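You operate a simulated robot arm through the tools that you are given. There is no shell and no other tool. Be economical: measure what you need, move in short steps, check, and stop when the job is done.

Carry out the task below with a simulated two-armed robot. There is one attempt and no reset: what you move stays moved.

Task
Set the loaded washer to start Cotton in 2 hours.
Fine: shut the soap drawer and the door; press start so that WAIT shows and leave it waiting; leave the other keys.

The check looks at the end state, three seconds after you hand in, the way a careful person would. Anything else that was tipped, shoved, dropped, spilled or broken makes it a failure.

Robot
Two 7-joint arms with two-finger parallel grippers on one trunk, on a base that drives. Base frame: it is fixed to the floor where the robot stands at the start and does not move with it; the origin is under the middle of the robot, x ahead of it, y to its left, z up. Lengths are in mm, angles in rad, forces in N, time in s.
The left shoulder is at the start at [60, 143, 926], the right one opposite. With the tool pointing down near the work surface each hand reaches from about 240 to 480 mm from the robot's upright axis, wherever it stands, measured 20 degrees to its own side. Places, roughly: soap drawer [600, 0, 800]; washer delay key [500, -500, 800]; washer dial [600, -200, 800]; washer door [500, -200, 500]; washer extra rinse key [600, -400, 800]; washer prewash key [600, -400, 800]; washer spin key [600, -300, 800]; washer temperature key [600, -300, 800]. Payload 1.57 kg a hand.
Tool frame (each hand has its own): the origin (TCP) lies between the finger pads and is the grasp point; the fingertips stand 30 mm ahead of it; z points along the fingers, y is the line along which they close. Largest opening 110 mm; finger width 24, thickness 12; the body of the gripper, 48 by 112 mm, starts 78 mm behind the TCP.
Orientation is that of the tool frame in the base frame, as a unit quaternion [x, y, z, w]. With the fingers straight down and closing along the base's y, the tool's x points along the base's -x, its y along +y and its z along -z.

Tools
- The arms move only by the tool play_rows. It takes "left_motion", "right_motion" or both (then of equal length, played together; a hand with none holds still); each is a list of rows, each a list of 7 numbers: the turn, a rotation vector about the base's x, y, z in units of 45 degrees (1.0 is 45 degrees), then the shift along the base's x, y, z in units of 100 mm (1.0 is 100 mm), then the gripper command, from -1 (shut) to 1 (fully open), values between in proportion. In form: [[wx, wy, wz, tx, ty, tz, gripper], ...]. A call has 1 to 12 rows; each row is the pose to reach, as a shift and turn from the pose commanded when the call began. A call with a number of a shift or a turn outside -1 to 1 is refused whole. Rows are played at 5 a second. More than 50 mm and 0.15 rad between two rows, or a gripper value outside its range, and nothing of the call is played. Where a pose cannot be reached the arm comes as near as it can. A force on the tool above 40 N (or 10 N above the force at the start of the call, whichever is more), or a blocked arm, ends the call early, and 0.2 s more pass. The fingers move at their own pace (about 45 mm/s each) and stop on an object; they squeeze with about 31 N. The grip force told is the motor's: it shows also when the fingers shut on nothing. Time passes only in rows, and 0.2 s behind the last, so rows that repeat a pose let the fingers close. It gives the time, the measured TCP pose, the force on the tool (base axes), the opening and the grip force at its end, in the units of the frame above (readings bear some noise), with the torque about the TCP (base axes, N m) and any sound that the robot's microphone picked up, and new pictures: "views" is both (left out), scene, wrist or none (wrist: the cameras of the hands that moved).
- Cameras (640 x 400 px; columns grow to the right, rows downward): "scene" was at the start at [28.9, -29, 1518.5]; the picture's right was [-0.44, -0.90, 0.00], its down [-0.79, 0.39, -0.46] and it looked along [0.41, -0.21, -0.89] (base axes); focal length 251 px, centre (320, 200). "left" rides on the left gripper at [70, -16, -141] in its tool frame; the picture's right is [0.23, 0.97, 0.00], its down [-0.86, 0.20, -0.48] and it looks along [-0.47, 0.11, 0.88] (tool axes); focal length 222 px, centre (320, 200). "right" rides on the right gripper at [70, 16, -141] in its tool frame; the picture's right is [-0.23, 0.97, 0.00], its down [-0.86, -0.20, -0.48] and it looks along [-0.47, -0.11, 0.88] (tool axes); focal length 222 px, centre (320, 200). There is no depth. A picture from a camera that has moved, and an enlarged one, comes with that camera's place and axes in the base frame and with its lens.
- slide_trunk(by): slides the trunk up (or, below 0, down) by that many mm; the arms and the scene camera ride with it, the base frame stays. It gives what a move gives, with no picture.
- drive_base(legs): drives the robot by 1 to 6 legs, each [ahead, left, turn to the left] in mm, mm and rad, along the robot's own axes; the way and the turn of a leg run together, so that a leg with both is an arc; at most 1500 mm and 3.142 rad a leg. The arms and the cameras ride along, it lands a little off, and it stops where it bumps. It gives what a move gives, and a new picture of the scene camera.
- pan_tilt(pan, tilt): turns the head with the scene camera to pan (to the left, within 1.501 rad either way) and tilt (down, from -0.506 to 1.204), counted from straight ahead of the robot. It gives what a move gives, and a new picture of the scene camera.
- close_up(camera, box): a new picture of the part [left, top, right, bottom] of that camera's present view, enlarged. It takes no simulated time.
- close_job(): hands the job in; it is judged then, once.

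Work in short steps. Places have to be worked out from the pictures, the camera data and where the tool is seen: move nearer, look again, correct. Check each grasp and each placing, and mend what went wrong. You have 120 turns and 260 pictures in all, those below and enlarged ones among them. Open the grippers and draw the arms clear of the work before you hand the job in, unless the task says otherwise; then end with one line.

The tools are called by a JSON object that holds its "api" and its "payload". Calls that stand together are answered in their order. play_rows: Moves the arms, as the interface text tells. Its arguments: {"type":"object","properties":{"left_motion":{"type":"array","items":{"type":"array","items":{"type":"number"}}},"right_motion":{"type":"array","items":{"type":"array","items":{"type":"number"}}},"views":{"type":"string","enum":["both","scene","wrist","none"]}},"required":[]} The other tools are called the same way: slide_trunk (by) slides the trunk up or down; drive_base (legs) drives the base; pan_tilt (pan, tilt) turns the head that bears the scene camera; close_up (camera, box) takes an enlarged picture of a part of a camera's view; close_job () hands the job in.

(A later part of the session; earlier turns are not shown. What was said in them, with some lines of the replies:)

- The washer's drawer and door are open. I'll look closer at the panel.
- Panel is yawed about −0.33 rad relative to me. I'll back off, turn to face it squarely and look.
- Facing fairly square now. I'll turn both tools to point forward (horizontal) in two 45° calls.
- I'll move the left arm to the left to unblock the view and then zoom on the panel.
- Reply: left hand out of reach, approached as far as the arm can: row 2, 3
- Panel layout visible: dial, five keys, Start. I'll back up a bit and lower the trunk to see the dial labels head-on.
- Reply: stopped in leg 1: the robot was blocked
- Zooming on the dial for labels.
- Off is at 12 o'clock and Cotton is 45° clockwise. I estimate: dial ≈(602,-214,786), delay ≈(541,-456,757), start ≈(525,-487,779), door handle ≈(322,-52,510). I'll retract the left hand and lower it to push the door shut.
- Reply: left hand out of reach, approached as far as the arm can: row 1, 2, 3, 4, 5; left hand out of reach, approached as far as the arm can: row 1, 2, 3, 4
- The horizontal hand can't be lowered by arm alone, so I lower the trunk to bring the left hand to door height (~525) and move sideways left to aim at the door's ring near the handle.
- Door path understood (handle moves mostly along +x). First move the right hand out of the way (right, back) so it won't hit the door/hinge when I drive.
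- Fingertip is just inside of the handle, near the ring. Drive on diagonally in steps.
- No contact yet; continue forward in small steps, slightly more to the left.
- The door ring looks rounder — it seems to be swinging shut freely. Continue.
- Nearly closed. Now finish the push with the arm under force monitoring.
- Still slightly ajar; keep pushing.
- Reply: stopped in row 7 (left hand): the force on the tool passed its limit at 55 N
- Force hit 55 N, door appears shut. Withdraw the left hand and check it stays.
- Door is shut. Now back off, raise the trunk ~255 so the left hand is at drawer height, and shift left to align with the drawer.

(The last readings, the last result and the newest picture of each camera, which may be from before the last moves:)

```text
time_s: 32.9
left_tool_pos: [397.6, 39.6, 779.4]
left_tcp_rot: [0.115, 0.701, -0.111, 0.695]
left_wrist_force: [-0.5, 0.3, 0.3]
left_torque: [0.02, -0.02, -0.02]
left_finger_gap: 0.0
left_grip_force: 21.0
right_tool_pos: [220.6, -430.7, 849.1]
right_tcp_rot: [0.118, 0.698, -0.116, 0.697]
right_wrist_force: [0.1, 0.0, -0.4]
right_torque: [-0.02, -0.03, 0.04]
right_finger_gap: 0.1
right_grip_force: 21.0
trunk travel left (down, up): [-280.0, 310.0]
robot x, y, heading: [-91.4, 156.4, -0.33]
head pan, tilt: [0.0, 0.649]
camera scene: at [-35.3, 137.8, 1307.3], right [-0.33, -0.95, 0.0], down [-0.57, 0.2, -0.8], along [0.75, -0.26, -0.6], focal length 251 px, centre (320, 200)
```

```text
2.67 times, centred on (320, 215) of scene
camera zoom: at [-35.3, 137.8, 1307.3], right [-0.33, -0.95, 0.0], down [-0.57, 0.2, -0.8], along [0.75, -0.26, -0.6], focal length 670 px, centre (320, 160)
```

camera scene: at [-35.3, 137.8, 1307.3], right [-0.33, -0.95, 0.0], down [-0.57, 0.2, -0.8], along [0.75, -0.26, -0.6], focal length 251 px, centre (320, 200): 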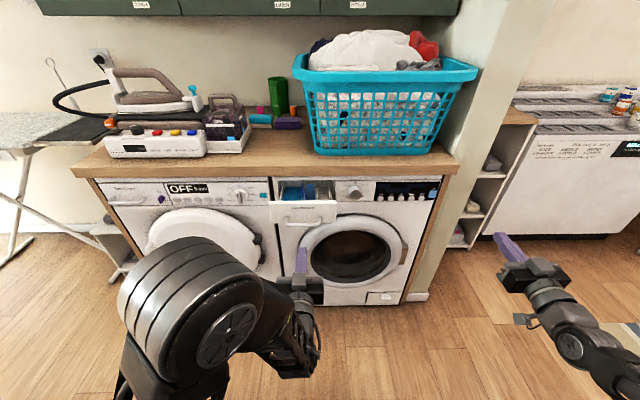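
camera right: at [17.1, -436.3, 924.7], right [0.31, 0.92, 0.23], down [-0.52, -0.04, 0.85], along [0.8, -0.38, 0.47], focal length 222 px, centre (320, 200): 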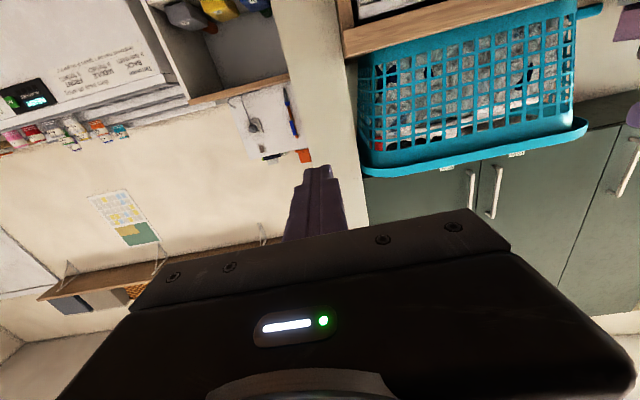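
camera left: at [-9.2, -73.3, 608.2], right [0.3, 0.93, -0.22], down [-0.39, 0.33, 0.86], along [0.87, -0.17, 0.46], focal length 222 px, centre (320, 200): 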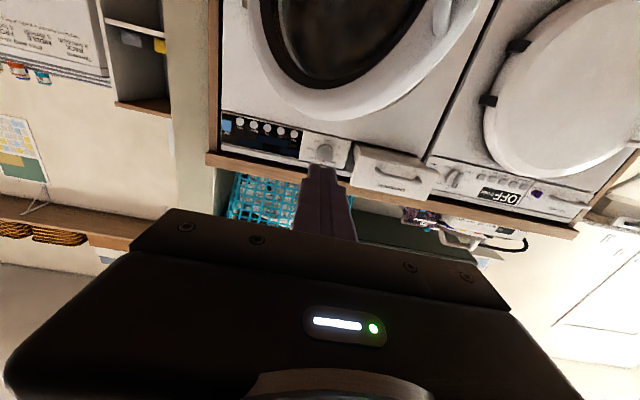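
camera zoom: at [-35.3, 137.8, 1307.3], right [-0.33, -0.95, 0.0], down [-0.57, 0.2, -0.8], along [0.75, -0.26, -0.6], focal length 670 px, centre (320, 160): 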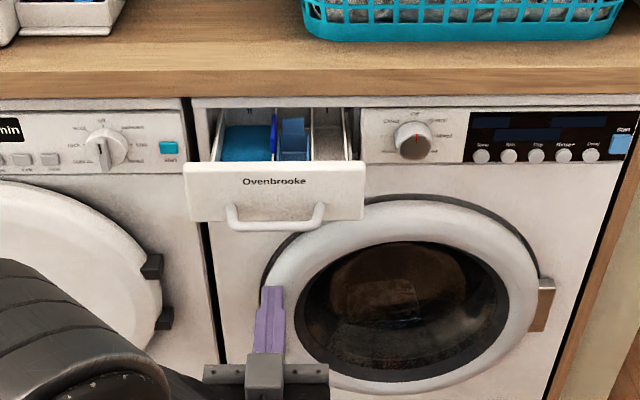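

Drawer label at ≈(561,-10,810), left fingertip aims right at it. Raise 32 mm, then drive ahead to begin pushing.

{"api": "slide_trunk", "payload": {"by": 30}}

{"api": "drive_base", "payload": {"legs": [[125, 0, 0]]}}

{"api": "close_up", "payload": {"camera": "scene", "box": [200, 140, 440, 290]}}

```text
time_s: 33.6
left_tool_pos: [398.7, 39.6, 809.9]
left_tcp_rot: [0.115, 0.702, -0.109, 0.695]
left_wrist_force: [-0.3, 0.0, -0.1]
left_torque: [0.0, 0.01, 0.04]
left_finger_gap: 0.0
left_grip_force: 21.2
right_tool_pos: [221.2, -432.2, 879.1]
right_tcp_rot: [0.118, 0.698, -0.116, 0.697]
right_wrist_force: [-1.0, 0.5, 0.7]
right_torque: [0.01, 0.01, 0.05]
right_finger_gap: 0.0
right_grip_force: 21.1
trunk travel left (down, up): [-310.0, 280.0]
robot x, y, heading: [-89.4, 159.2, -0.334]
head pan, tilt: [0.0, 0.649]
```

```text
time_s: 34.9
left_tool_pos: [516.6, -1.3, 809.8]
left_tcp_rot: [0.114, 0.701, -0.109, 0.695]
left_wrist_force: [0.4, -0.3, -0.5]
left_torque: [-0.02, -0.02, -0.02]
left_finger_gap: 0.3
left_grip_force: 21.7
right_tool_pos: [340.0, -472.9, 878.8]
right_tcp_rot: [0.118, 0.698, -0.116, 0.697]
right_wrist_force: [-0.1, 0.7, 0.7]
right_torque: [0.01, 0.0, 0.0]
right_finger_gap: 0.0
right_grip_force: 21.5
trunk travel left (down, up): [-310.0, 280.0]
robot x, y, heading: [31.8, 115.0, -0.333]
head pan, tilt: [0.0, 0.649]
camera scene: at [83.9, 96.7, 1337.2], right [-0.33, -0.95, 0.0], down [-0.57, 0.2, -0.8], along [0.75, -0.26, -0.6], focal length 251 px, centre (320, 200)
```

scene: 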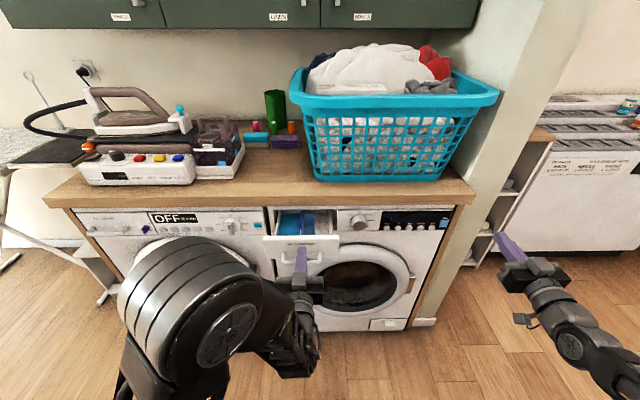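

```text
2.67 times, centred on (320, 215) of scene
camera zoom: at [83.9, 96.7, 1337.2], right [-0.33, -0.95, 0.0], down [-0.57, 0.2, -0.8], along [0.75, -0.26, -0.6], focal length 670 px, centre (320, 160)
```

zoom: 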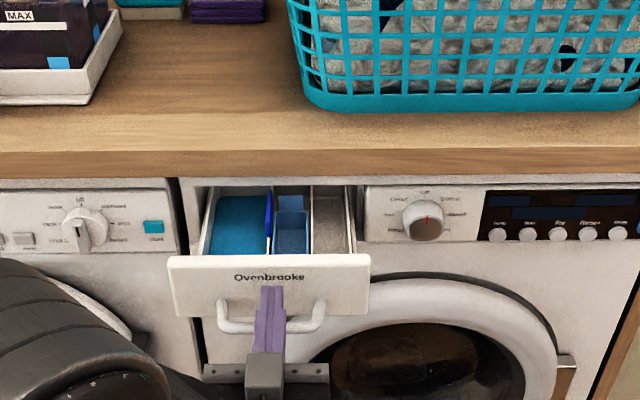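

Aligned just under the label. Push ahead: small drive then arm push with force limits.

{"api": "drive_base", "payload": {"legs": [[60, 0, 0]]}}

{"api": "play_rows", "payload": {"left_motion": [[0, 0, 0, 0.14, -0.048, 0, -1], [0, 0, 0, 0.28, -0.097, 0, -1], [0, 0, 0, 0.38, -0.13, 0, -1], [0, 0, 0, 0.47, -0.16, 0, -1], [0, 0, 0, 0.56, -0.19, 0, -1], [0, 0, 0, 0.65, -0.22, 0, -1], [0, 0, 0, 0.74, -0.25, 0, -1], [0, 0, 0, 0.83, -0.28, 0, -1]], "views": "none"}}

{"api": "close_up", "payload": {"camera": "scene", "box": [200, 140, 440, 290]}}

```text
time_s: 35.8
left_tool_pos: [574.2, -20.8, 809.3]
left_tcp_rot: [0.116, 0.701, -0.11, 0.695]
left_wrist_force: [0.7, 0.2, 0.0]
left_torque: [0.03, 0.04, 0.01]
left_finger_gap: 0.1
left_grip_force: 20.9
right_tool_pos: [397.4, -492.1, 879.6]
right_tcp_rot: [0.117, 0.698, -0.116, 0.697]
right_wrist_force: [0.6, 0.2, 0.4]
right_torque: [-0.04, -0.02, -0.01]
right_finger_gap: 0.0
right_grip_force: 21.5
trunk travel left (down, up): [-310.0, 280.0]
robot x, y, heading: [86.6, 99.3, -0.335]
head pan, tilt: [0.0, 0.649]
camera scene: at [140.8, 77.0, 1337.2], right [-0.33, -0.95, 0.0], down [-0.57, 0.2, -0.8], along [0.75, -0.26, -0.6], focal length 251 px, centre (320, 200)
```

scene: 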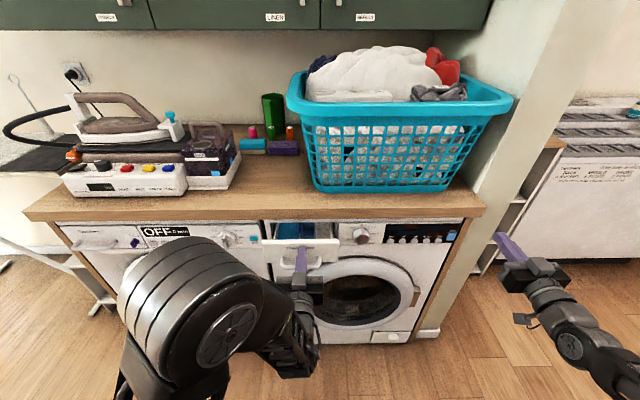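

```text
time_s: 37.6
left_tool_pos: [649.3, -46.5, 809.9]
left_tcp_rot: [0.116, 0.702, -0.11, 0.694]
left_wrist_force: [-21.9, 11.4, 8.5]
left_torque: [-0.24, -0.52, 0.19]
left_finger_gap: 0.0
left_grip_force: 21.6
right_tool_pos: [395.1, -489.8, 881.8]
right_tcp_rot: [0.116, 0.696, -0.116, 0.699]
right_wrist_force: [-0.1, 0.4, -0.7]
right_torque: [0.02, 0.03, 0.04]
right_finger_gap: 0.2
right_grip_force: 21.3
trunk travel left (down, up): [-310.0, 280.0]
robot x, y, heading: [82.7, 100.1, -0.329]
head pan, tilt: [0.0, 0.649]
stopped in row 8 (left hand): the force on the tool passed its limit at 49 N (the readings are from after the stop); the commanded pose is now the measured one
```

```text
2.67 times, centred on (320, 215) of scene
camera zoom: at [136.3, 79.2, 1337.6], right [-0.33, -0.95, 0.0], down [-0.57, 0.2, -0.8], along [0.75, -0.26, -0.6], focal length 670 px, centre (320, 160)
```

zoom: 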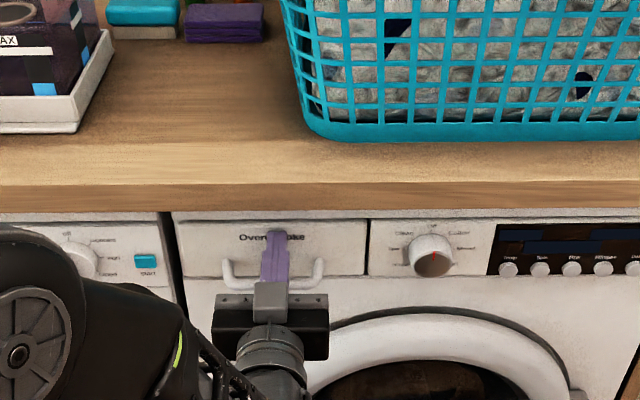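

Drawer shut. Withdraw the left hand, shift right to the dial, open the fingers.

{"api": "play_rows", "payload": {"left_motion": [[0, 0, 0, -0.3, 0.1, 0, -1], [0, 0, 0, -0.6, 0.2, 0, 0], [0, 0, 0, -0.94, 0.32, 0, 0.5], [0, 0, 0, -0.94, 0.32, 0, 0.5]], "views": "none"}}

{"api": "drive_base", "payload": {"legs": [[0, -175, 0]]}}

{"api": "slide_trunk", "payload": {"by": -24}}

{"api": "close_up", "payload": {"camera": "scene", "box": [200, 160, 440, 310]}}

{"api": "close_up", "payload": {"camera": "left", "box": [160, 0, 480, 200]}}

```text
time_s: 38.6
left_tool_pos: [564.4, -26.5, 806.6]
left_tcp_rot: [0.117, 0.704, -0.109, 0.692]
left_wrist_force: [0.1, 0.4, -0.2]
left_torque: [0.01, 0.03, 0.02]
left_finger_gap: 65.9
left_grip_force: 0.1
left hand out of reach, approached as far as the arm can: row 3, 4
right_tool_pos: [397.0, -492.9, 878.9]
right_tcp_rot: [0.117, 0.698, -0.115, 0.698]
right_wrist_force: [0.5, -0.6, -0.7]
right_torque: [-0.01, -0.02, -0.03]
right_finger_gap: 0.0
right_grip_force: 21.2
trunk travel left (down, up): [-310.0, 280.0]
robot x, y, heading: [82.8, 96.5, -0.33]
head pan, tilt: [0.0, 0.649]
```

```text
time_s: 40.1
left_tool_pos: [507.6, -192.1, 805.8]
left_tcp_rot: [0.117, 0.704, -0.109, 0.692]
left_wrist_force: [0.0, -0.6, 0.1]
left_torque: [0.01, 0.02, 0.04]
left_finger_gap: 82.7
left_grip_force: 0.1
right_tool_pos: [339.0, -657.5, 880.0]
right_tcp_rot: [0.116, 0.698, -0.115, 0.698]
right_wrist_force: [-0.3, 0.1, 0.1]
right_torque: [-0.01, 0.01, 0.0]
right_finger_gap: 0.0
right_grip_force: 21.1
trunk travel left (down, up): [-310.0, 280.0]
robot x, y, heading: [28.1, -69.0, -0.333]
head pan, tilt: [0.0, 0.649]
camera scene: at [82.6, -88.9, 1337.2], right [-0.33, -0.95, 0.0], down [-0.57, 0.2, -0.8], along [0.75, -0.26, -0.6], focal length 251 px, centre (320, 200)
```

scene: 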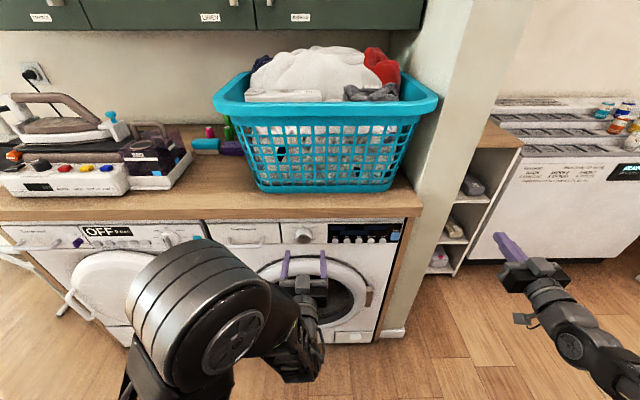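

```text
time_s: 40.8
left_tool_pos: [507.7, -193.3, 782.2]
left_tcp_rot: [0.117, 0.704, -0.11, 0.692]
left_wrist_force: [0.3, -0.4, -0.1]
left_torque: [0.01, 0.01, 0.01]
left_finger_gap: 82.5
left_grip_force: 0.1
right_tool_pos: [339.2, -657.6, 855.8]
right_tcp_rot: [0.118, 0.697, -0.117, 0.697]
right_wrist_force: [-0.2, -0.7, -0.2]
right_torque: [-0.01, -0.03, 0.01]
right_finger_gap: 0.0
right_grip_force: 20.9
trunk travel left (down, up): [-286.0, 304.0]
robot x, y, heading: [25.2, -66.8, -0.328]
head pan, tilt: [0.0, 0.649]
```

```text
2.67 times, centred on (320, 235) of scene
camera zoom: at [82.7, -88.5, 1313.2], right [-0.33, -0.95, 0.0], down [-0.57, 0.2, -0.8], along [0.75, -0.26, -0.6], focal length 670 px, centre (320, 107)
```

zoom: 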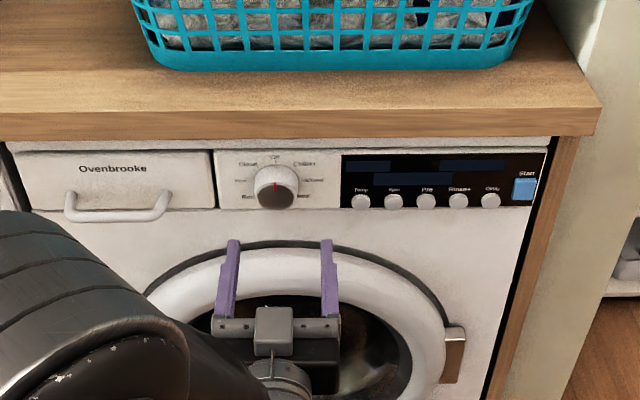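

```text
2.00 times, centred on (320, 100) of left
camera zoom: at [367.5, -161.7, 715.5], right [0.3, 0.93, -0.22], down [-0.38, 0.33, 0.87], along [0.87, -0.18, 0.45], focal length 444 px, centre (320, 400)
```

zoom: 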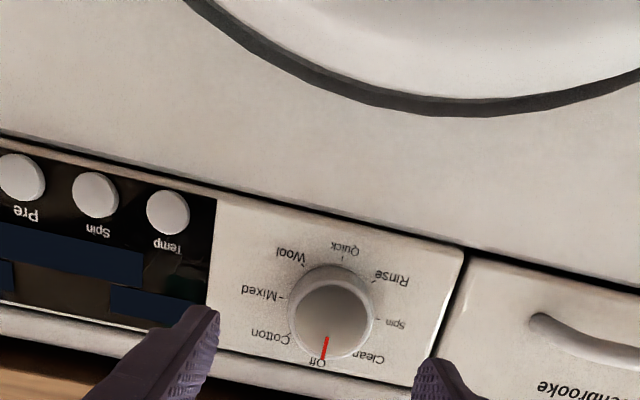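

Left wrist camera confirms dial axis ≈(602,-214,784). Advance partly, then check alignment.

{"api": "play_rows", "payload": {"left_motion": [[0, 0, 0, 0.2, 0.0, 0.02, 0.5], [0, 0, 0, 0.4, -0.05, 0.02, 0.5], [0, 0, 0, 0.5, -0.08, 0.02, 0.5]], "views": "none"}}

{"api": "close_up", "payload": {"camera": "left", "box": [160, 0, 480, 200]}}

```text
time_s: 41.6
left_tool_pos: [557.4, -200.0, 783.7]
left_tcp_rot: [0.117, 0.704, -0.109, 0.692]
left_wrist_force: [0.5, 0.3, 0.8]
left_torque: [-0.04, -0.02, -0.01]
left_finger_gap: 82.6
left_grip_force: 0.0
right_tool_pos: [339.3, -658.5, 856.0]
right_tcp_rot: [0.117, 0.698, -0.116, 0.697]
right_wrist_force: [0.1, -0.1, -0.6]
right_torque: [0.0, 0.0, -0.01]
right_finger_gap: 0.0
right_grip_force: 21.9
trunk travel left (down, up): [-286.0, 304.0]
robot x, y, heading: [23.5, -70.8, -0.33]
head pan, tilt: [0.0, 0.649]
```

```text
2.00 times, centred on (320, 100) of left
camera zoom: at [417.8, -169.2, 717.6], right [0.3, 0.93, -0.22], down [-0.38, 0.33, 0.87], along [0.87, -0.18, 0.45], focal length 444 px, centre (320, 400)
```

zoom: 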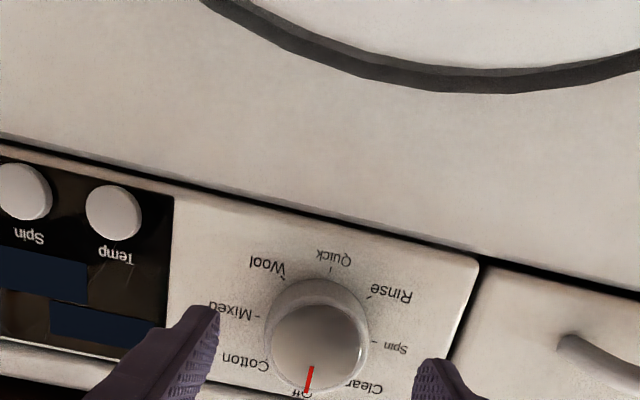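

Well centred. Advance ~28 mm more and close on the dial.

{"api": "play_rows", "payload": {"left_motion": [[0, 0, 0, 0.1, -0.03, 0.01, 0.5], [0, 0, 0, 0.2, -0.065, 0.02, 0.5], [0, 0, 0, 0.28, -0.095, 0.02, 0.5], [0, 0, 0, 0.28, -0.095, 0.02, 0.2]], "views": "none"}}

{"api": "close_up", "payload": {"camera": "left", "box": [160, 0, 480, 200]}}

{"api": "close_up", "payload": {"camera": "scene", "box": [240, 190, 400, 290]}}

```text
time_s: 42.6
left_tool_pos: [585.7, -209.9, 785.0]
left_tcp_rot: [0.116, 0.704, -0.109, 0.692]
left_wrist_force: [0.1, 0.0, -0.4]
left_torque: [-0.01, -0.04, 0.02]
left_finger_gap: 66.1
left_grip_force: 0.0
right_tool_pos: [340.0, -658.5, 856.4]
right_tcp_rot: [0.117, 0.698, -0.115, 0.697]
right_wrist_force: [-0.2, 0.8, 0.2]
right_torque: [0.01, 0.02, 0.01]
right_finger_gap: 0.0
right_grip_force: 21.4
trunk travel left (down, up): [-286.0, 304.0]
robot x, y, heading: [32.9, -72.9, -0.329]
head pan, tilt: [0.0, 0.649]
```

```text
2.00 times, centred on (320, 100) of left
camera zoom: at [445.9, -179.4, 719.3], right [0.3, 0.93, -0.22], down [-0.38, 0.33, 0.87], along [0.87, -0.18, 0.45], focal length 444 px, centre (320, 400)
```

zoom: 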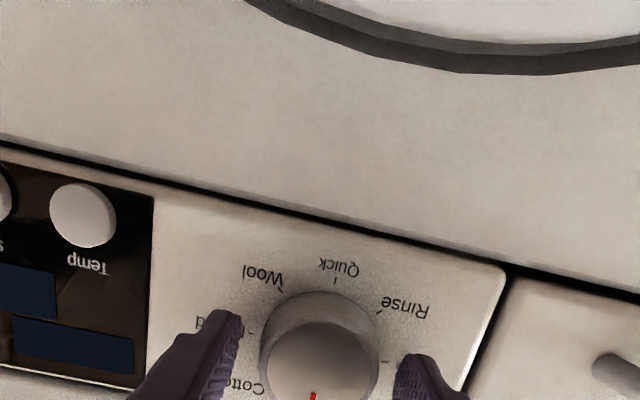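

```text
4.00 times, centred on (320, 240) of scene
camera zoom: at [82.8, -88.6, 1313.2], right [-0.33, -0.95, 0.0], down [-0.57, 0.2, -0.8], along [0.75, -0.26, -0.6], focal length 1005 px, centre (320, 40)
```

zoom: 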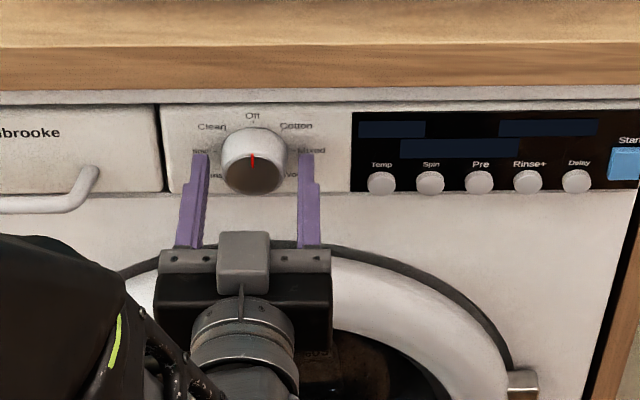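

Fingers straddle the dial. Close.

{"api": "play_rows", "payload": {"left_motion": [[0, 0, 0, 0.02, -0.007, 0, -0.2], [0, 0, 0, 0.02, -0.007, 0, -0.4], [0, 0, 0, 0.02, -0.007, 0, -0.4], [0, 0, 0, 0.02, -0.007, 0, -0.4]], "views": "none"}}

{"api": "close_up", "payload": {"camera": "left", "box": [160, 0, 480, 200]}}

```text
time_s: 43.6
left_tool_pos: [586.9, -210.5, 786.2]
left_tcp_rot: [0.118, 0.704, -0.11, 0.692]
left_wrist_force: [-4.9, 0.2, -2.2]
left_torque: [0.02, 0.08, -0.07]
left_finger_gap: 48.5
left_grip_force: 40.1
right_tool_pos: [338.7, -658.5, 855.3]
right_tcp_rot: [0.117, 0.698, -0.115, 0.697]
right_wrist_force: [-0.1, 0.2, -0.3]
right_torque: [0.01, 0.01, -0.01]
right_finger_gap: 0.0
right_grip_force: 21.4
trunk travel left (down, up): [-286.0, 304.0]
robot x, y, heading: [27.2, -70.2, -0.326]
head pan, tilt: [0.0, 0.649]
```

```text
2.00 times, centred on (320, 100) of left
camera zoom: at [447.3, -180.1, 719.3], right [0.3, 0.93, -0.22], down [-0.38, 0.33, 0.87], along [0.87, -0.18, 0.45], focal length 444 px, centre (320, 400)
```

zoom: 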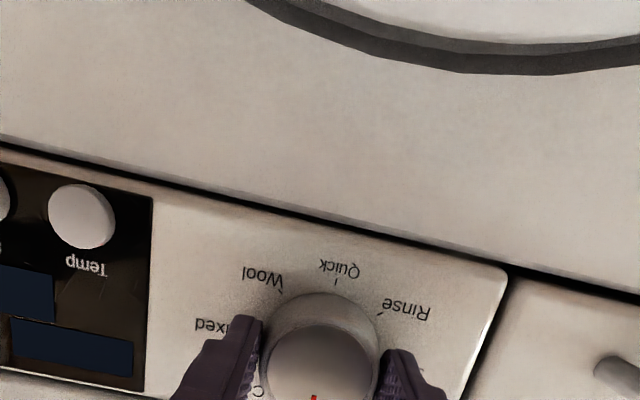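

Gripped (48.5 mm). Rotate 45° clockwise about the push axis.

{"api": "play_rows", "payload": {"left_motion": [[0.158, -0.053, 0, 0, 0, 0, -0.4], [0.316, -0.105, 0, 0, 0, 0, -0.4], [0.475, -0.158, 0, 0, 0, 0, -0.4], [0.633, -0.21, 0, 0, 0, 0, -0.4], [0.791, -0.263, 0, 0, 0, 0, -0.4], [0.949, -0.316, 0, 0, 0, 0, -0.4], [0.949, -0.316, 0, 0, 0, 0, -0.4]], "views": "none"}}

{"api": "close_up", "payload": {"camera": "scene", "box": [270, 200, 390, 275]}}

```text
time_s: 45.2
left_tool_pos: [588.2, -210.3, 786.5]
left_tcp_rot: [0.374, 0.605, 0.169, 0.682]
left_wrist_force: [-7.5, 0.2, -6.2]
left_torque: [0.16, 0.44, 0.14]
left_finger_gap: 48.6
left_grip_force: 45.3
right_tool_pos: [339.2, -658.3, 855.7]
right_tcp_rot: [0.116, 0.698, -0.116, 0.698]
right_wrist_force: [-0.6, 0.0, -0.2]
right_torque: [0.02, 0.01, -0.01]
right_finger_gap: 0.0
right_grip_force: 21.6
trunk travel left (down, up): [-286.0, 304.0]
robot x, y, heading: [31.1, -69.7, -0.333]
head pan, tilt: [0.0, 0.649]
```

```text
5.33 times, centred on (330, 238) of scene
camera zoom: at [82.5, -88.8, 1313.1], right [-0.33, -0.95, 0.0], down [-0.57, 0.2, -0.8], along [0.75, -0.26, -0.6], focal length 1340 px, centre (267, 0)
```

zoom: 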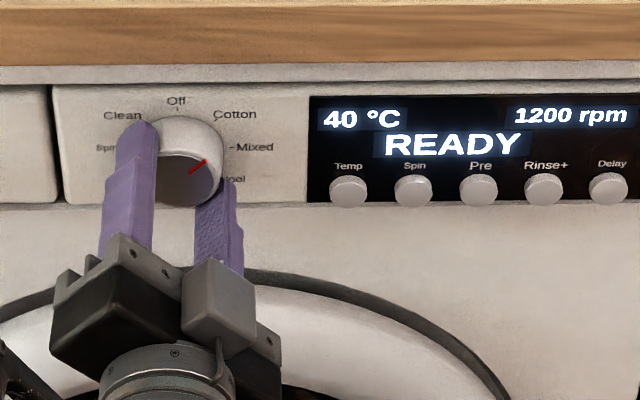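

Display: READY, 40 °C, 1200 rpm. Release and back off along the axis.

{"api": "play_rows", "payload": {"left_motion": [[0, 0, 0, 0, 0, 0, 0.1], [0, 0, 0, 0, 0, 0, 0.4], [0, 0, 0, 0, 0, 0, 0.4], [0, 0, 0, -0.3, 0.1, 0, 0.4], [0, 0, 0, -0.6, 0.2, 0, 0.4], [0, 0, 0, -0.7, 0.24, 0, 0.4]], "views": "none"}}

{"api": "close_up", "payload": {"camera": "scene", "box": [270, 200, 390, 275]}}

```text
time_s: 46.6
left_tool_pos: [517.1, -185.3, 786.4]
left_tcp_rot: [0.372, 0.606, 0.168, 0.682]
left_wrist_force: [-0.2, -0.1, -0.5]
left_torque: [0.01, -0.01, -0.02]
left_finger_gap: 76.9
left_grip_force: 0.0
right_tool_pos: [339.2, -657.5, 856.2]
right_tcp_rot: [0.118, 0.698, -0.116, 0.697]
right_wrist_force: [0.9, 0.3, 0.2]
right_torque: [0.0, 0.01, 0.04]
right_finger_gap: 0.0
right_grip_force: 21.8
trunk travel left (down, up): [-286.0, 304.0]
robot x, y, heading: [23.1, -72.1, -0.329]
head pan, tilt: [0.0, 0.649]
```

```text
5.33 times, centred on (330, 238) of scene
camera zoom: at [82.6, -88.6, 1313.2], right [-0.33, -0.95, 0.0], down [-0.57, 0.2, -0.8], along [0.75, -0.26, -0.6], focal length 1340 px, centre (267, 0)
```

zoom: 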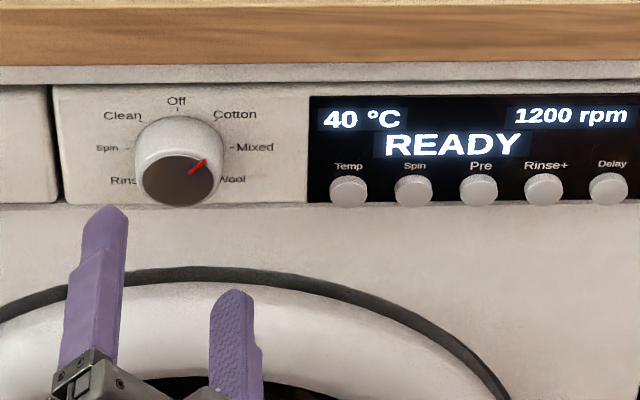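

Dial is on Cotton. Next the Delay key with the right hand: lower it to z≈757 with the arm and shift the base left ~257.

{"api": "play_rows", "payload": {"right_motion": [[0, 0, 0, 0, 0, -0.4, -1], [0, 0, 0, 0, 0, -0.8, -1], [0, 0, 0, 0, 0, -0.98, -1]], "views": "none"}}

{"api": "drive_base", "payload": {"legs": [[0, 250, 0]]}}

{"api": "close_up", "payload": {"camera": "right", "box": [160, 0, 480, 200]}}

{"api": "close_up", "payload": {"camera": "scene", "box": [320, 160, 560, 310]}}

```text
time_s: 47.4
left_tool_pos: [517.2, -186.3, 786.7]
left_tcp_rot: [0.373, 0.606, 0.169, 0.682]
left_wrist_force: [-0.4, -0.7, 0.6]
left_torque: [0.03, -0.02, 0.0]
left_finger_gap: 77.0
left_grip_force: 0.1
right_tool_pos: [340.6, -657.9, 757.4]
right_tcp_rot: [0.117, 0.698, -0.115, 0.697]
right_wrist_force: [0.3, 0.1, 0.5]
right_torque: [-0.01, -0.04, 0.01]
right_finger_gap: 0.1
right_grip_force: 21.3
trunk travel left (down, up): [-286.0, 304.0]
robot x, y, heading: [28.2, -67.3, -0.334]
head pan, tilt: [0.0, 0.649]
```

```text
time_s: 49.2
left_tool_pos: [597.4, 46.2, 785.9]
left_tcp_rot: [0.374, 0.606, 0.168, 0.682]
left_wrist_force: [-0.8, -0.3, -0.7]
left_torque: [0.02, 0.01, -0.05]
left_finger_gap: 76.7
left_grip_force: 0.0
right_tool_pos: [420.2, -425.5, 759.1]
right_tcp_rot: [0.118, 0.697, -0.117, 0.697]
right_wrist_force: [0.3, 0.3, 0.6]
right_torque: [-0.01, 0.0, 0.02]
right_finger_gap: 0.1
right_grip_force: 21.8
trunk travel left (down, up): [-286.0, 304.0]
robot x, y, heading: [112.2, 167.6, -0.334]
head pan, tilt: [0.0, 0.649]
camera scene: at [163.8, 145.6, 1313.2], right [-0.33, -0.94, 0.0], down [-0.57, 0.2, -0.8], along [0.75, -0.26, -0.6], focal length 251 px, centre (320, 200)
```

scene: 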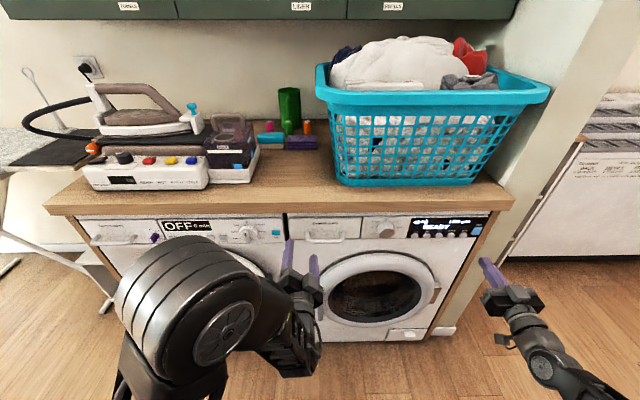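

```text
2.00 times, centred on (320, 100) of right
camera zoom: at [291.9, -363.6, 688.6], right [0.32, 0.92, 0.23], down [-0.52, -0.03, 0.86], along [0.79, -0.39, 0.47], focal length 444 px, centre (320, 400)
```

zoom: 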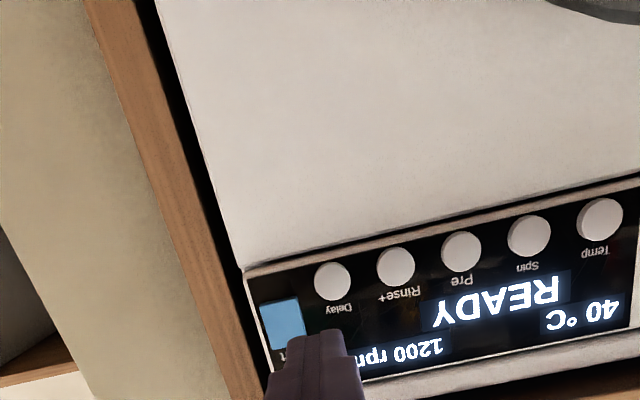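

```text
2.67 times, centred on (440, 235) of scene
camera zoom: at [163.8, 145.6, 1313.2], right [-0.33, -0.94, 0.0], down [-0.57, 0.2, -0.8], along [0.75, -0.26, -0.6], focal length 670 px, centre (0, 107)
```

zoom: 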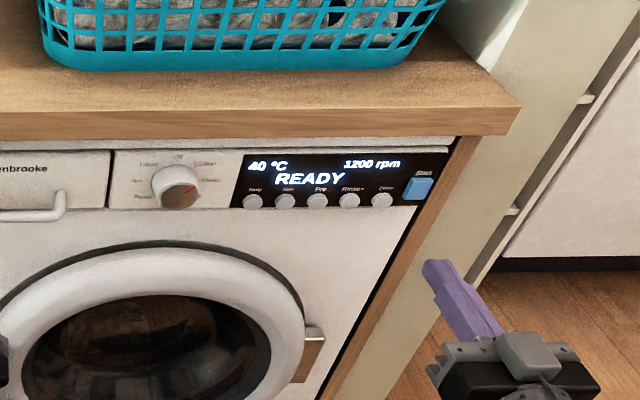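

Both views agree: delay ≈(540.5,-457,755), start ≈(527,-490,775). Approach to ~15 mm short of Delay and check.

{"api": "play_rows", "payload": {"right_motion": [[0, 0, 0, 0.3, -0.06, -0.02, -1], [0, 0, 0, 0.55, -0.12, -0.035, -1], [0, 0, 0, 0.77, -0.165, -0.035, -1]], "views": "none"}}

{"api": "close_up", "payload": {"camera": "right", "box": [160, 0, 480, 200]}}

{"api": "close_up", "payload": {"camera": "scene", "box": [400, 200, 520, 275]}}

```text
time_s: 50.0
left_tool_pos: [597.6, 45.3, 785.7]
left_tcp_rot: [0.373, 0.606, 0.168, 0.683]
left_wrist_force: [0.6, 0.3, 0.5]
left_torque: [-0.01, 0.01, -0.01]
left_finger_gap: 77.1
left_grip_force: 0.1
right_tool_pos: [497.0, -442.4, 753.7]
right_tcp_rot: [0.118, 0.697, -0.117, 0.697]
right_wrist_force: [0.6, 0.5, 0.2]
right_torque: [0.02, 0.02, 0.02]
right_finger_gap: 0.0
right_grip_force: 21.1
trunk travel left (down, up): [-286.0, 304.0]
robot x, y, heading: [106.9, 163.6, -0.328]
head pan, tilt: [0.0, 0.649]
```

```text
2.00 times, centred on (320, 100) of right
camera zoom: at [368.5, -380.4, 685.0], right [0.32, 0.92, 0.23], down [-0.52, -0.03, 0.85], along [0.79, -0.39, 0.47], focal length 444 px, centre (320, 400)
```

zoom: 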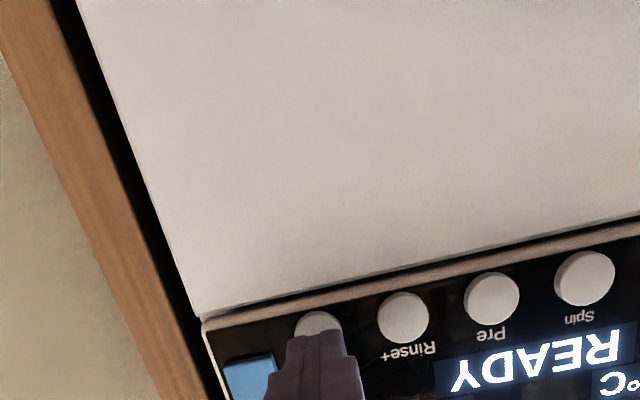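

```text
5.33 times, centred on (460, 238) of scene
camera zoom: at [163.8, 145.5, 1313.2], right [-0.33, -0.94, 0.0], down [-0.57, 0.2, -0.8], along [0.75, -0.26, -0.6], focal length 1340 px, centre (-427, 0)
```

zoom: 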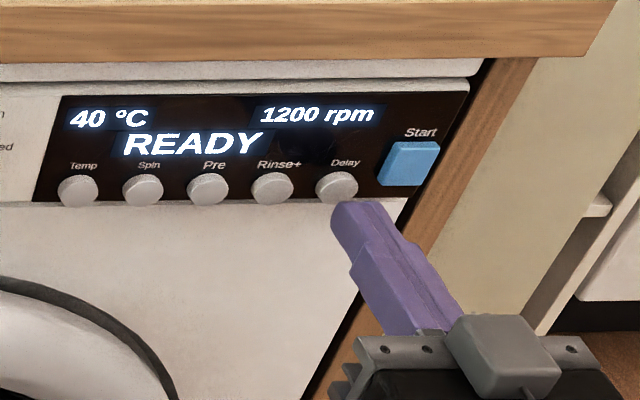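

Aim is good. Press: advance ~20 mm and return in one call.

{"api": "play_rows", "payload": {"right_motion": [[0, 0, 0, 0.095, -0.033, 0.01, -1], [0, 0, 0, 0.142, -0.05, 0.015, -1], [0, 0, 0, 0.18, -0.063, 0.015, -1], [0, 0, 0, 0.095, -0.033, 0.01, -1], [0, 0, 0, 0, 0, 0.01, -1]], "views": "none"}}

{"api": "close_up", "payload": {"camera": "scene", "box": [400, 200, 520, 275]}}

```text
time_s: 51.2
left_tool_pos: [598.8, 46.9, 785.6]
left_tcp_rot: [0.372, 0.606, 0.169, 0.682]
left_wrist_force: [-0.3, -0.7, -0.2]
left_torque: [-0.04, 0.0, -0.01]
left_finger_gap: 77.0
left_grip_force: 0.0
right_tool_pos: [496.6, -442.8, 755.7]
right_tcp_rot: [0.116, 0.698, -0.115, 0.698]
right_wrist_force: [0.4, 0.3, -1.2]
right_torque: [-0.01, -0.03, 0.0]
right_finger_gap: 0.0
right_grip_force: 21.7
trunk travel left (down, up): [-286.0, 304.0]
robot x, y, heading: [108.0, 165.7, -0.338]
head pan, tilt: [0.0, 0.649]
heard: click
```

```text
5.33 times, centred on (460, 238) of scene
camera zoom: at [163.8, 145.5, 1313.2], right [-0.33, -0.94, 0.0], down [-0.57, 0.2, -0.8], along [0.75, -0.26, -0.6], focal length 1340 px, centre (-427, 0)
```

zoom: 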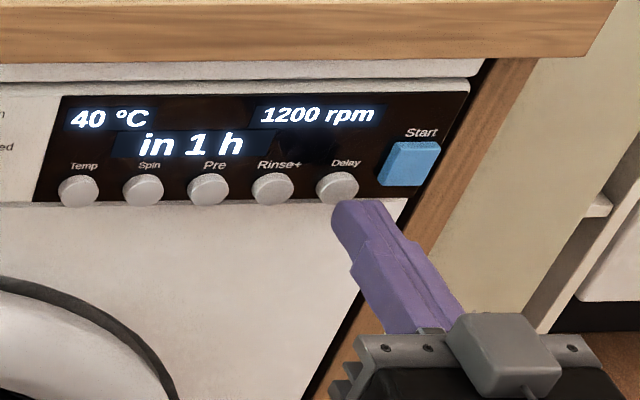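

A click and "in 1 h". Same press once more.

{"api": "play_rows", "payload": {"right_motion": [[0, 0, 0, 0.095, -0.033, 0, -1], [0, 0, 0, 0.142, -0.05, 0.005, -1], [0, 0, 0, 0.18, -0.063, 0.005, -1], [0, 0, 0, 0.095, -0.033, 0, -1], [0, 0, 0, 0, 0, 0, -1], [0, 0, 0, -0.1, 0.035, 0, -1]], "views": "none"}}

{"api": "close_up", "payload": {"camera": "scene", "box": [400, 200, 520, 275]}}

```text
time_s: 52.6
left_tool_pos: [598.2, 46.4, 787.0]
left_tcp_rot: [0.372, 0.606, 0.169, 0.682]
left_wrist_force: [-0.5, -0.2, 0.2]
left_torque: [0.0, 0.02, 0.01]
left_finger_gap: 77.1
left_grip_force: 0.1
right_tool_pos: [487.3, -438.2, 755.3]
right_tcp_rot: [0.118, 0.698, -0.117, 0.697]
right_wrist_force: [0.9, -0.3, 0.2]
right_torque: [-0.01, 0.03, -0.03]
right_finger_gap: 0.0
right_grip_force: 21.3
trunk travel left (down, up): [-286.0, 304.0]
robot x, y, heading: [108.2, 165.9, -0.336]
head pan, tilt: [0.0, 0.649]
heard: click
```

```text
5.33 times, centred on (460, 238) of scene
camera zoom: at [163.9, 145.5, 1313.2], right [-0.33, -0.94, 0.0], down [-0.57, 0.2, -0.8], along [0.75, -0.26, -0.6], focal length 1340 px, centre (-427, 0)
```

zoom: 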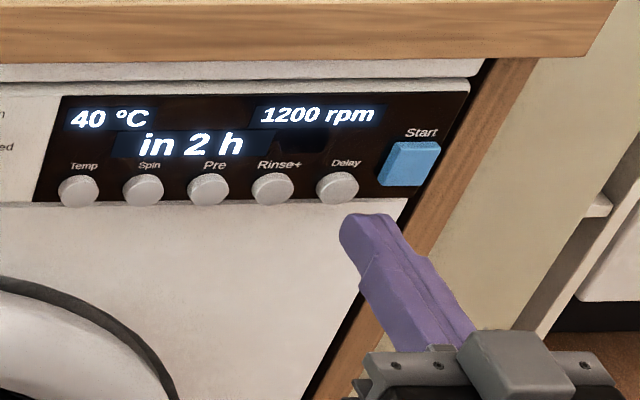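

"in 2 h". Now shift to Start (38 mm right, 22 mm up) and check aim.

{"api": "play_rows", "payload": {"right_motion": [[0, 0, 0, -0.06, -0.18, 0.11, -1], [0, 0, 0, -0.12, -0.36, 0.22, -1], [0, 0, 0, -0.025, -0.393, 0.22, -1]], "views": "none"}}

{"api": "close_up", "payload": {"camera": "scene", "box": [400, 200, 520, 275]}}

{"api": "close_up", "payload": {"camera": "right", "box": [160, 0, 480, 200]}}

```text
time_s: 53.5
left_tool_pos: [598.5, 45.8, 785.3]
left_tcp_rot: [0.373, 0.606, 0.167, 0.682]
left_wrist_force: [-0.2, -0.5, 0.3]
left_torque: [0.0, -0.05, 0.0]
left_finger_gap: 77.1
left_grip_force: 0.1
right_tool_pos: [483.9, -477.9, 776.3]
right_tcp_rot: [0.117, 0.698, -0.116, 0.697]
right_wrist_force: [-0.7, 0.1, 0.5]
right_torque: [-0.02, 0.0, 0.03]
right_finger_gap: 0.0
right_grip_force: 21.5
trunk travel left (down, up): [-286.0, 304.0]
robot x, y, heading: [110.4, 164.1, -0.337]
head pan, tilt: [0.0, 0.649]
```

```text
5.33 times, centred on (460, 238) of scene
camera zoom: at [163.7, 145.5, 1313.2], right [-0.33, -0.94, 0.0], down [-0.57, 0.2, -0.8], along [0.75, -0.26, -0.6], focal length 1340 px, centre (-427, 0)
```

zoom: 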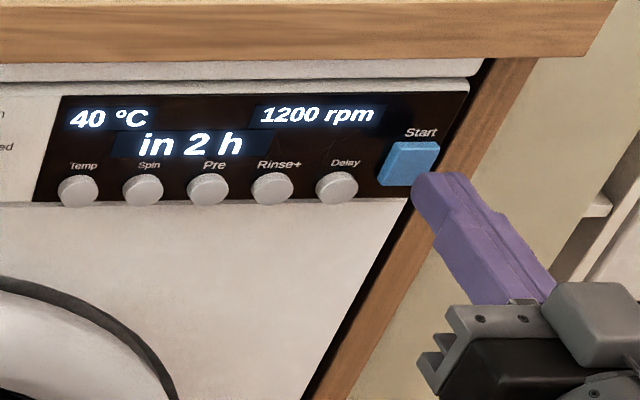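

```text
2.00 times, centred on (320, 100) of right
camera zoom: at [356.6, -416.3, 707.8], right [0.32, 0.92, 0.23], down [-0.52, -0.03, 0.86], along [0.79, -0.39, 0.47], focal length 444 px, centre (320, 400)
```

zoom: 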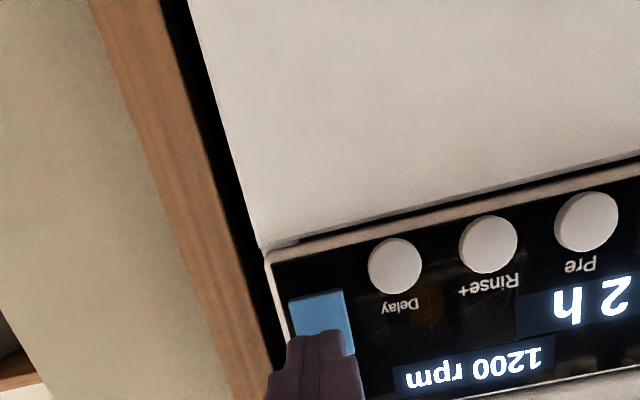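

Aim good; lower 4 mm and press Start.

{"api": "play_rows", "payload": {"right_motion": [[0, 0, 0, 0.095, -0.033, -0.04, -1], [0, 0, 0, 0.142, -0.05, -0.04, -1], [0, 0, 0, 0.19, -0.066, -0.04, -1], [0, 0, 0, 0.095, -0.033, -0.04, -1], [0, 0, 0, 0, 0, 0, -1], [0, 0, 0, -0.2, 0.066, 0, -1]], "views": "none"}}

{"api": "close_up", "payload": {"camera": "scene", "box": [400, 200, 520, 275]}}

```text
time_s: 54.9
left_tool_pos: [597.7, 45.8, 787.0]
left_tcp_rot: [0.373, 0.606, 0.168, 0.682]
left_wrist_force: [0.3, -0.2, -1.0]
left_torque: [0.03, 0.0, 0.02]
left_finger_gap: 76.8
left_grip_force: 0.1
right_tool_pos: [465.2, -471.0, 777.7]
right_tcp_rot: [0.117, 0.697, -0.117, 0.698]
right_wrist_force: [-0.9, 0.7, -0.8]
right_torque: [-0.01, -0.02, -0.01]
right_finger_gap: 0.0
right_grip_force: 21.3
trunk travel left (down, up): [-286.0, 304.0]
robot x, y, heading: [106.8, 164.6, -0.334]
head pan, tilt: [0.0, 0.649]
heard: click
```

```text
5.33 times, centred on (460, 238) of scene
camera zoom: at [163.9, 145.5, 1313.2], right [-0.33, -0.94, 0.0], down [-0.57, 0.2, -0.8], along [0.75, -0.26, -0.6], focal length 1340 px, centre (-427, 0)
```

zoom: 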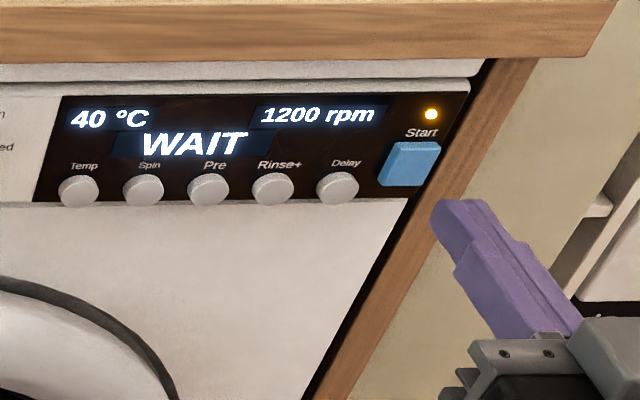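

WAIT shows. Back away with open grippers and inspect the door and drawer.

{"api": "drive_base", "payload": {"legs": [[-200, 0, 0]]}}

{"api": "play_rows", "payload": {"left_motion": [[0, 0, 0, 0, 0, 0, 1], [0, 0, 0, 0, 0, 0, 1], [0, 0, 0, 0, 0, 0, 1], [0, 0, 0, 0, 0, 0, 1], [0, 0, 0, 0, 0, 0, 1], [0, 0, 0, 0, 0, 0, 1]], "right_motion": [[0, 0, 0, 0, 0, 0, 1], [0, 0, 0, 0, 0, 0, 1], [0, 0, 0, 0, 0, 0, 1], [0, 0, 0, 0, 0, 0, 1], [0, 0, 0, 0, 0, 0, 1], [0, 0, 0, 0, 0, 0, 1]], "views": "scene"}}

{"api": "close_up", "payload": {"camera": "scene", "box": [250, 160, 470, 320]}}

```text
time_s: 56.4
left_tool_pos: [411.3, 113.0, 786.3]
left_tcp_rot: [0.373, 0.605, 0.169, 0.683]
left_wrist_force: [-0.3, -0.7, -0.1]
left_torque: [-0.02, -0.01, 0.0]
left_finger_gap: 77.2
left_grip_force: 0.0
right_tool_pos: [276.2, -405.3, 776.8]
right_tcp_rot: [0.117, 0.698, -0.116, 0.697]
right_wrist_force: [0.6, 0.8, 0.5]
right_torque: [-0.02, 0.03, 0.02]
right_finger_gap: 0.0
right_grip_force: 20.7
trunk travel left (down, up): [-286.0, 304.0]
robot x, y, heading: [-79.5, 227.4, -0.33]
head pan, tilt: [0.0, 0.649]
camera scene: at [-24.4, 210.9, 1313.2], right [-0.33, -0.94, 0.0], down [-0.57, 0.2, -0.8], along [0.75, -0.26, -0.6], focal length 251 px, centre (320, 200)
```

scene: 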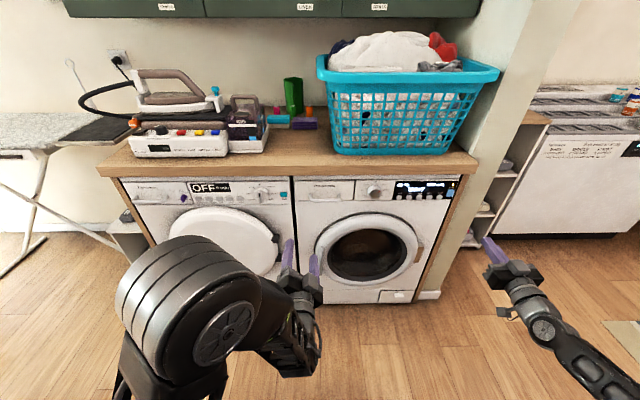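

```text
time_s: 57.8
left_tool_pos: [411.1, 114.2, 786.6]
left_tcp_rot: [0.373, 0.605, 0.168, 0.682]
left_wrist_force: [-0.2, -0.1, 0.4]
left_torque: [0.02, -0.01, 0.0]
left_finger_gap: 109.9
left_grip_force: 0.0
right_tool_pos: [277.8, -405.1, 777.2]
right_tcp_rot: [0.117, 0.698, -0.116, 0.697]
right_wrist_force: [-0.1, -0.1, -0.6]
right_torque: [0.0, 0.0, -0.01]
right_finger_gap: 110.2
right_grip_force: 0.1
trunk travel left (down, up): [-286.0, 304.0]
robot x, y, heading: [-85.2, 230.9, -0.333]
head pan, tilt: [0.0, 0.649]
camera scene: at [-24.4, 210.8, 1313.2], right [-0.33, -0.94, 0.0], down [-0.57, 0.2, -0.8], along [0.75, -0.26, -0.6], focal length 251 px, centre (320, 200)
```

scene: 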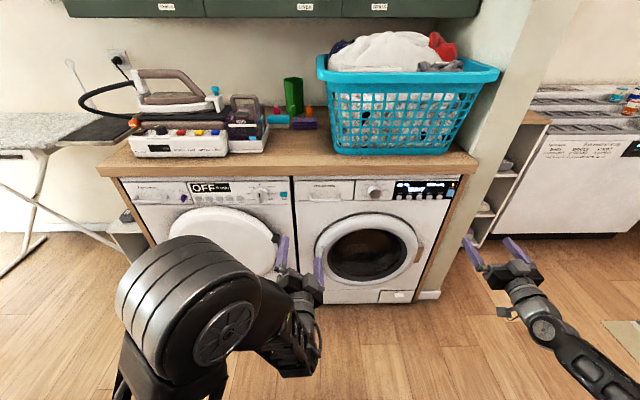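

```text
2.50 times, centred on (360, 240) of scene
camera zoom: at [-24.4, 210.8, 1313.2], right [-0.33, -0.94, 0.0], down [-0.57, 0.2, -0.8], along [0.75, -0.26, -0.6], focal length 628 px, centre (220, 100)
```

zoom: 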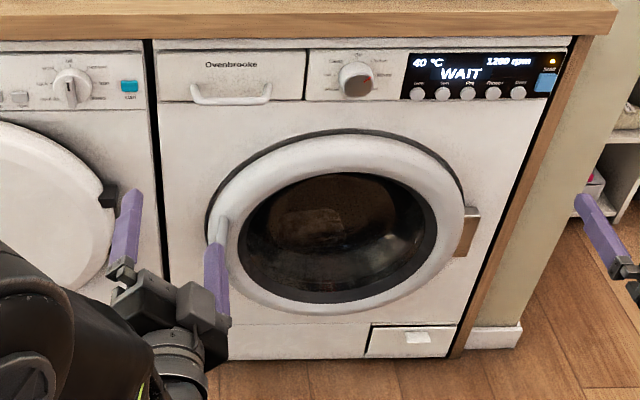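

All done on the washer. I bumped something behind earlier; a quick look to the side/back to be sure nothing fell.

{"api": "pan_tilt", "payload": {"pan": -1.5, "tilt": 0.6}}

{"api": "pan_tilt", "payload": {"pan": 1.5, "tilt": 0.6}}

```text
time_s: 59.4
left_tool_pos: [410.9, 112.1, 786.7]
left_tcp_rot: [0.373, 0.606, 0.169, 0.682]
left_wrist_force: [-1.0, 0.0, 0.4]
left_torque: [0.0, 0.02, 0.0]
left_finger_gap: 110.2
left_grip_force: 0.0
right_tool_pos: [277.5, -405.5, 777.4]
right_tcp_rot: [0.118, 0.698, -0.116, 0.697]
right_wrist_force: [0.4, -0.4, 0.0]
right_torque: [0.0, -0.01, -0.04]
right_finger_gap: 110.0
right_grip_force: 0.0
trunk travel left (down, up): [-286.0, 304.0]
robot x, y, heading: [-78.4, 226.7, -0.334]
head pan, tilt: [-1.499, 0.6]
camera scene: at [-129.2, 153.8, 1317.5], right [-0.97, 0.26, 0.0], down [0.15, 0.55, -0.82], along [-0.21, -0.8, -0.57], focal length 251 px, centre (320, 200)
```

scene: 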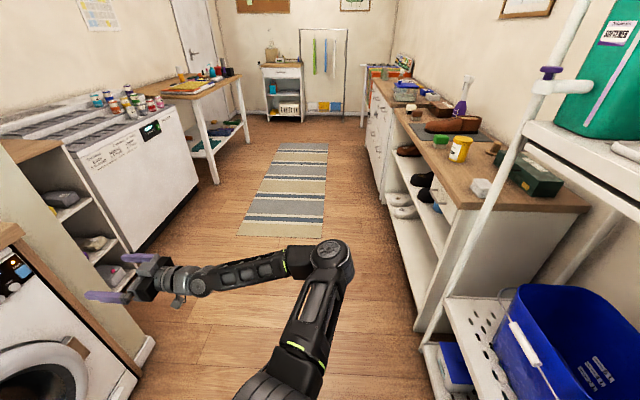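

```text
time_s: 62.0
left_tool_pos: [410.3, 112.5, 785.7]
left_tcp_rot: [0.373, 0.606, 0.169, 0.682]
left_wrist_force: [0.6, 0.6, 0.3]
left_torque: [-0.01, 0.0, 0.0]
left_finger_gap: 110.0
left_grip_force: 0.0
right_tool_pos: [278.1, -404.6, 778.1]
right_tcp_rot: [0.116, 0.697, -0.117, 0.698]
right_wrist_force: [0.4, 0.0, 0.2]
right_torque: [-0.04, -0.02, 0.01]
right_finger_gap: 109.8
right_grip_force: 0.0
trunk travel left (down, up): [-286.0, 304.0]
robot x, y, heading: [-82.1, 226.7, -0.339]
head pan, tilt: [1.499, 0.6]
camera scene: at [-71.6, 320.5, 1317.5], right [0.92, -0.39, 0.0], down [-0.22, -0.52, -0.83], along [0.33, 0.76, -0.56], focal length 251 px, centre (320, 200)
```

scene: 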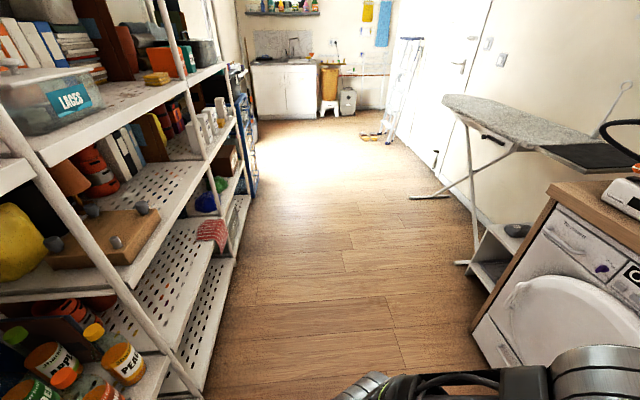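

Nothing has fallen, the shelf behind is intact, the washer shows WAIT, and the arms are clear. Handing in.

{"api": "close_job", "payload": {}}

```text
The job is handed in.
```

The washer is set to Cotton with the delay at 2 hours and shows WAIT; the soap drawer and door are shut, I didn't press any other keys, and both arms are clear. While backing up I bumped something behind me, most likely the shelf; when I looked to both sides afterwards, nothing had fallen.
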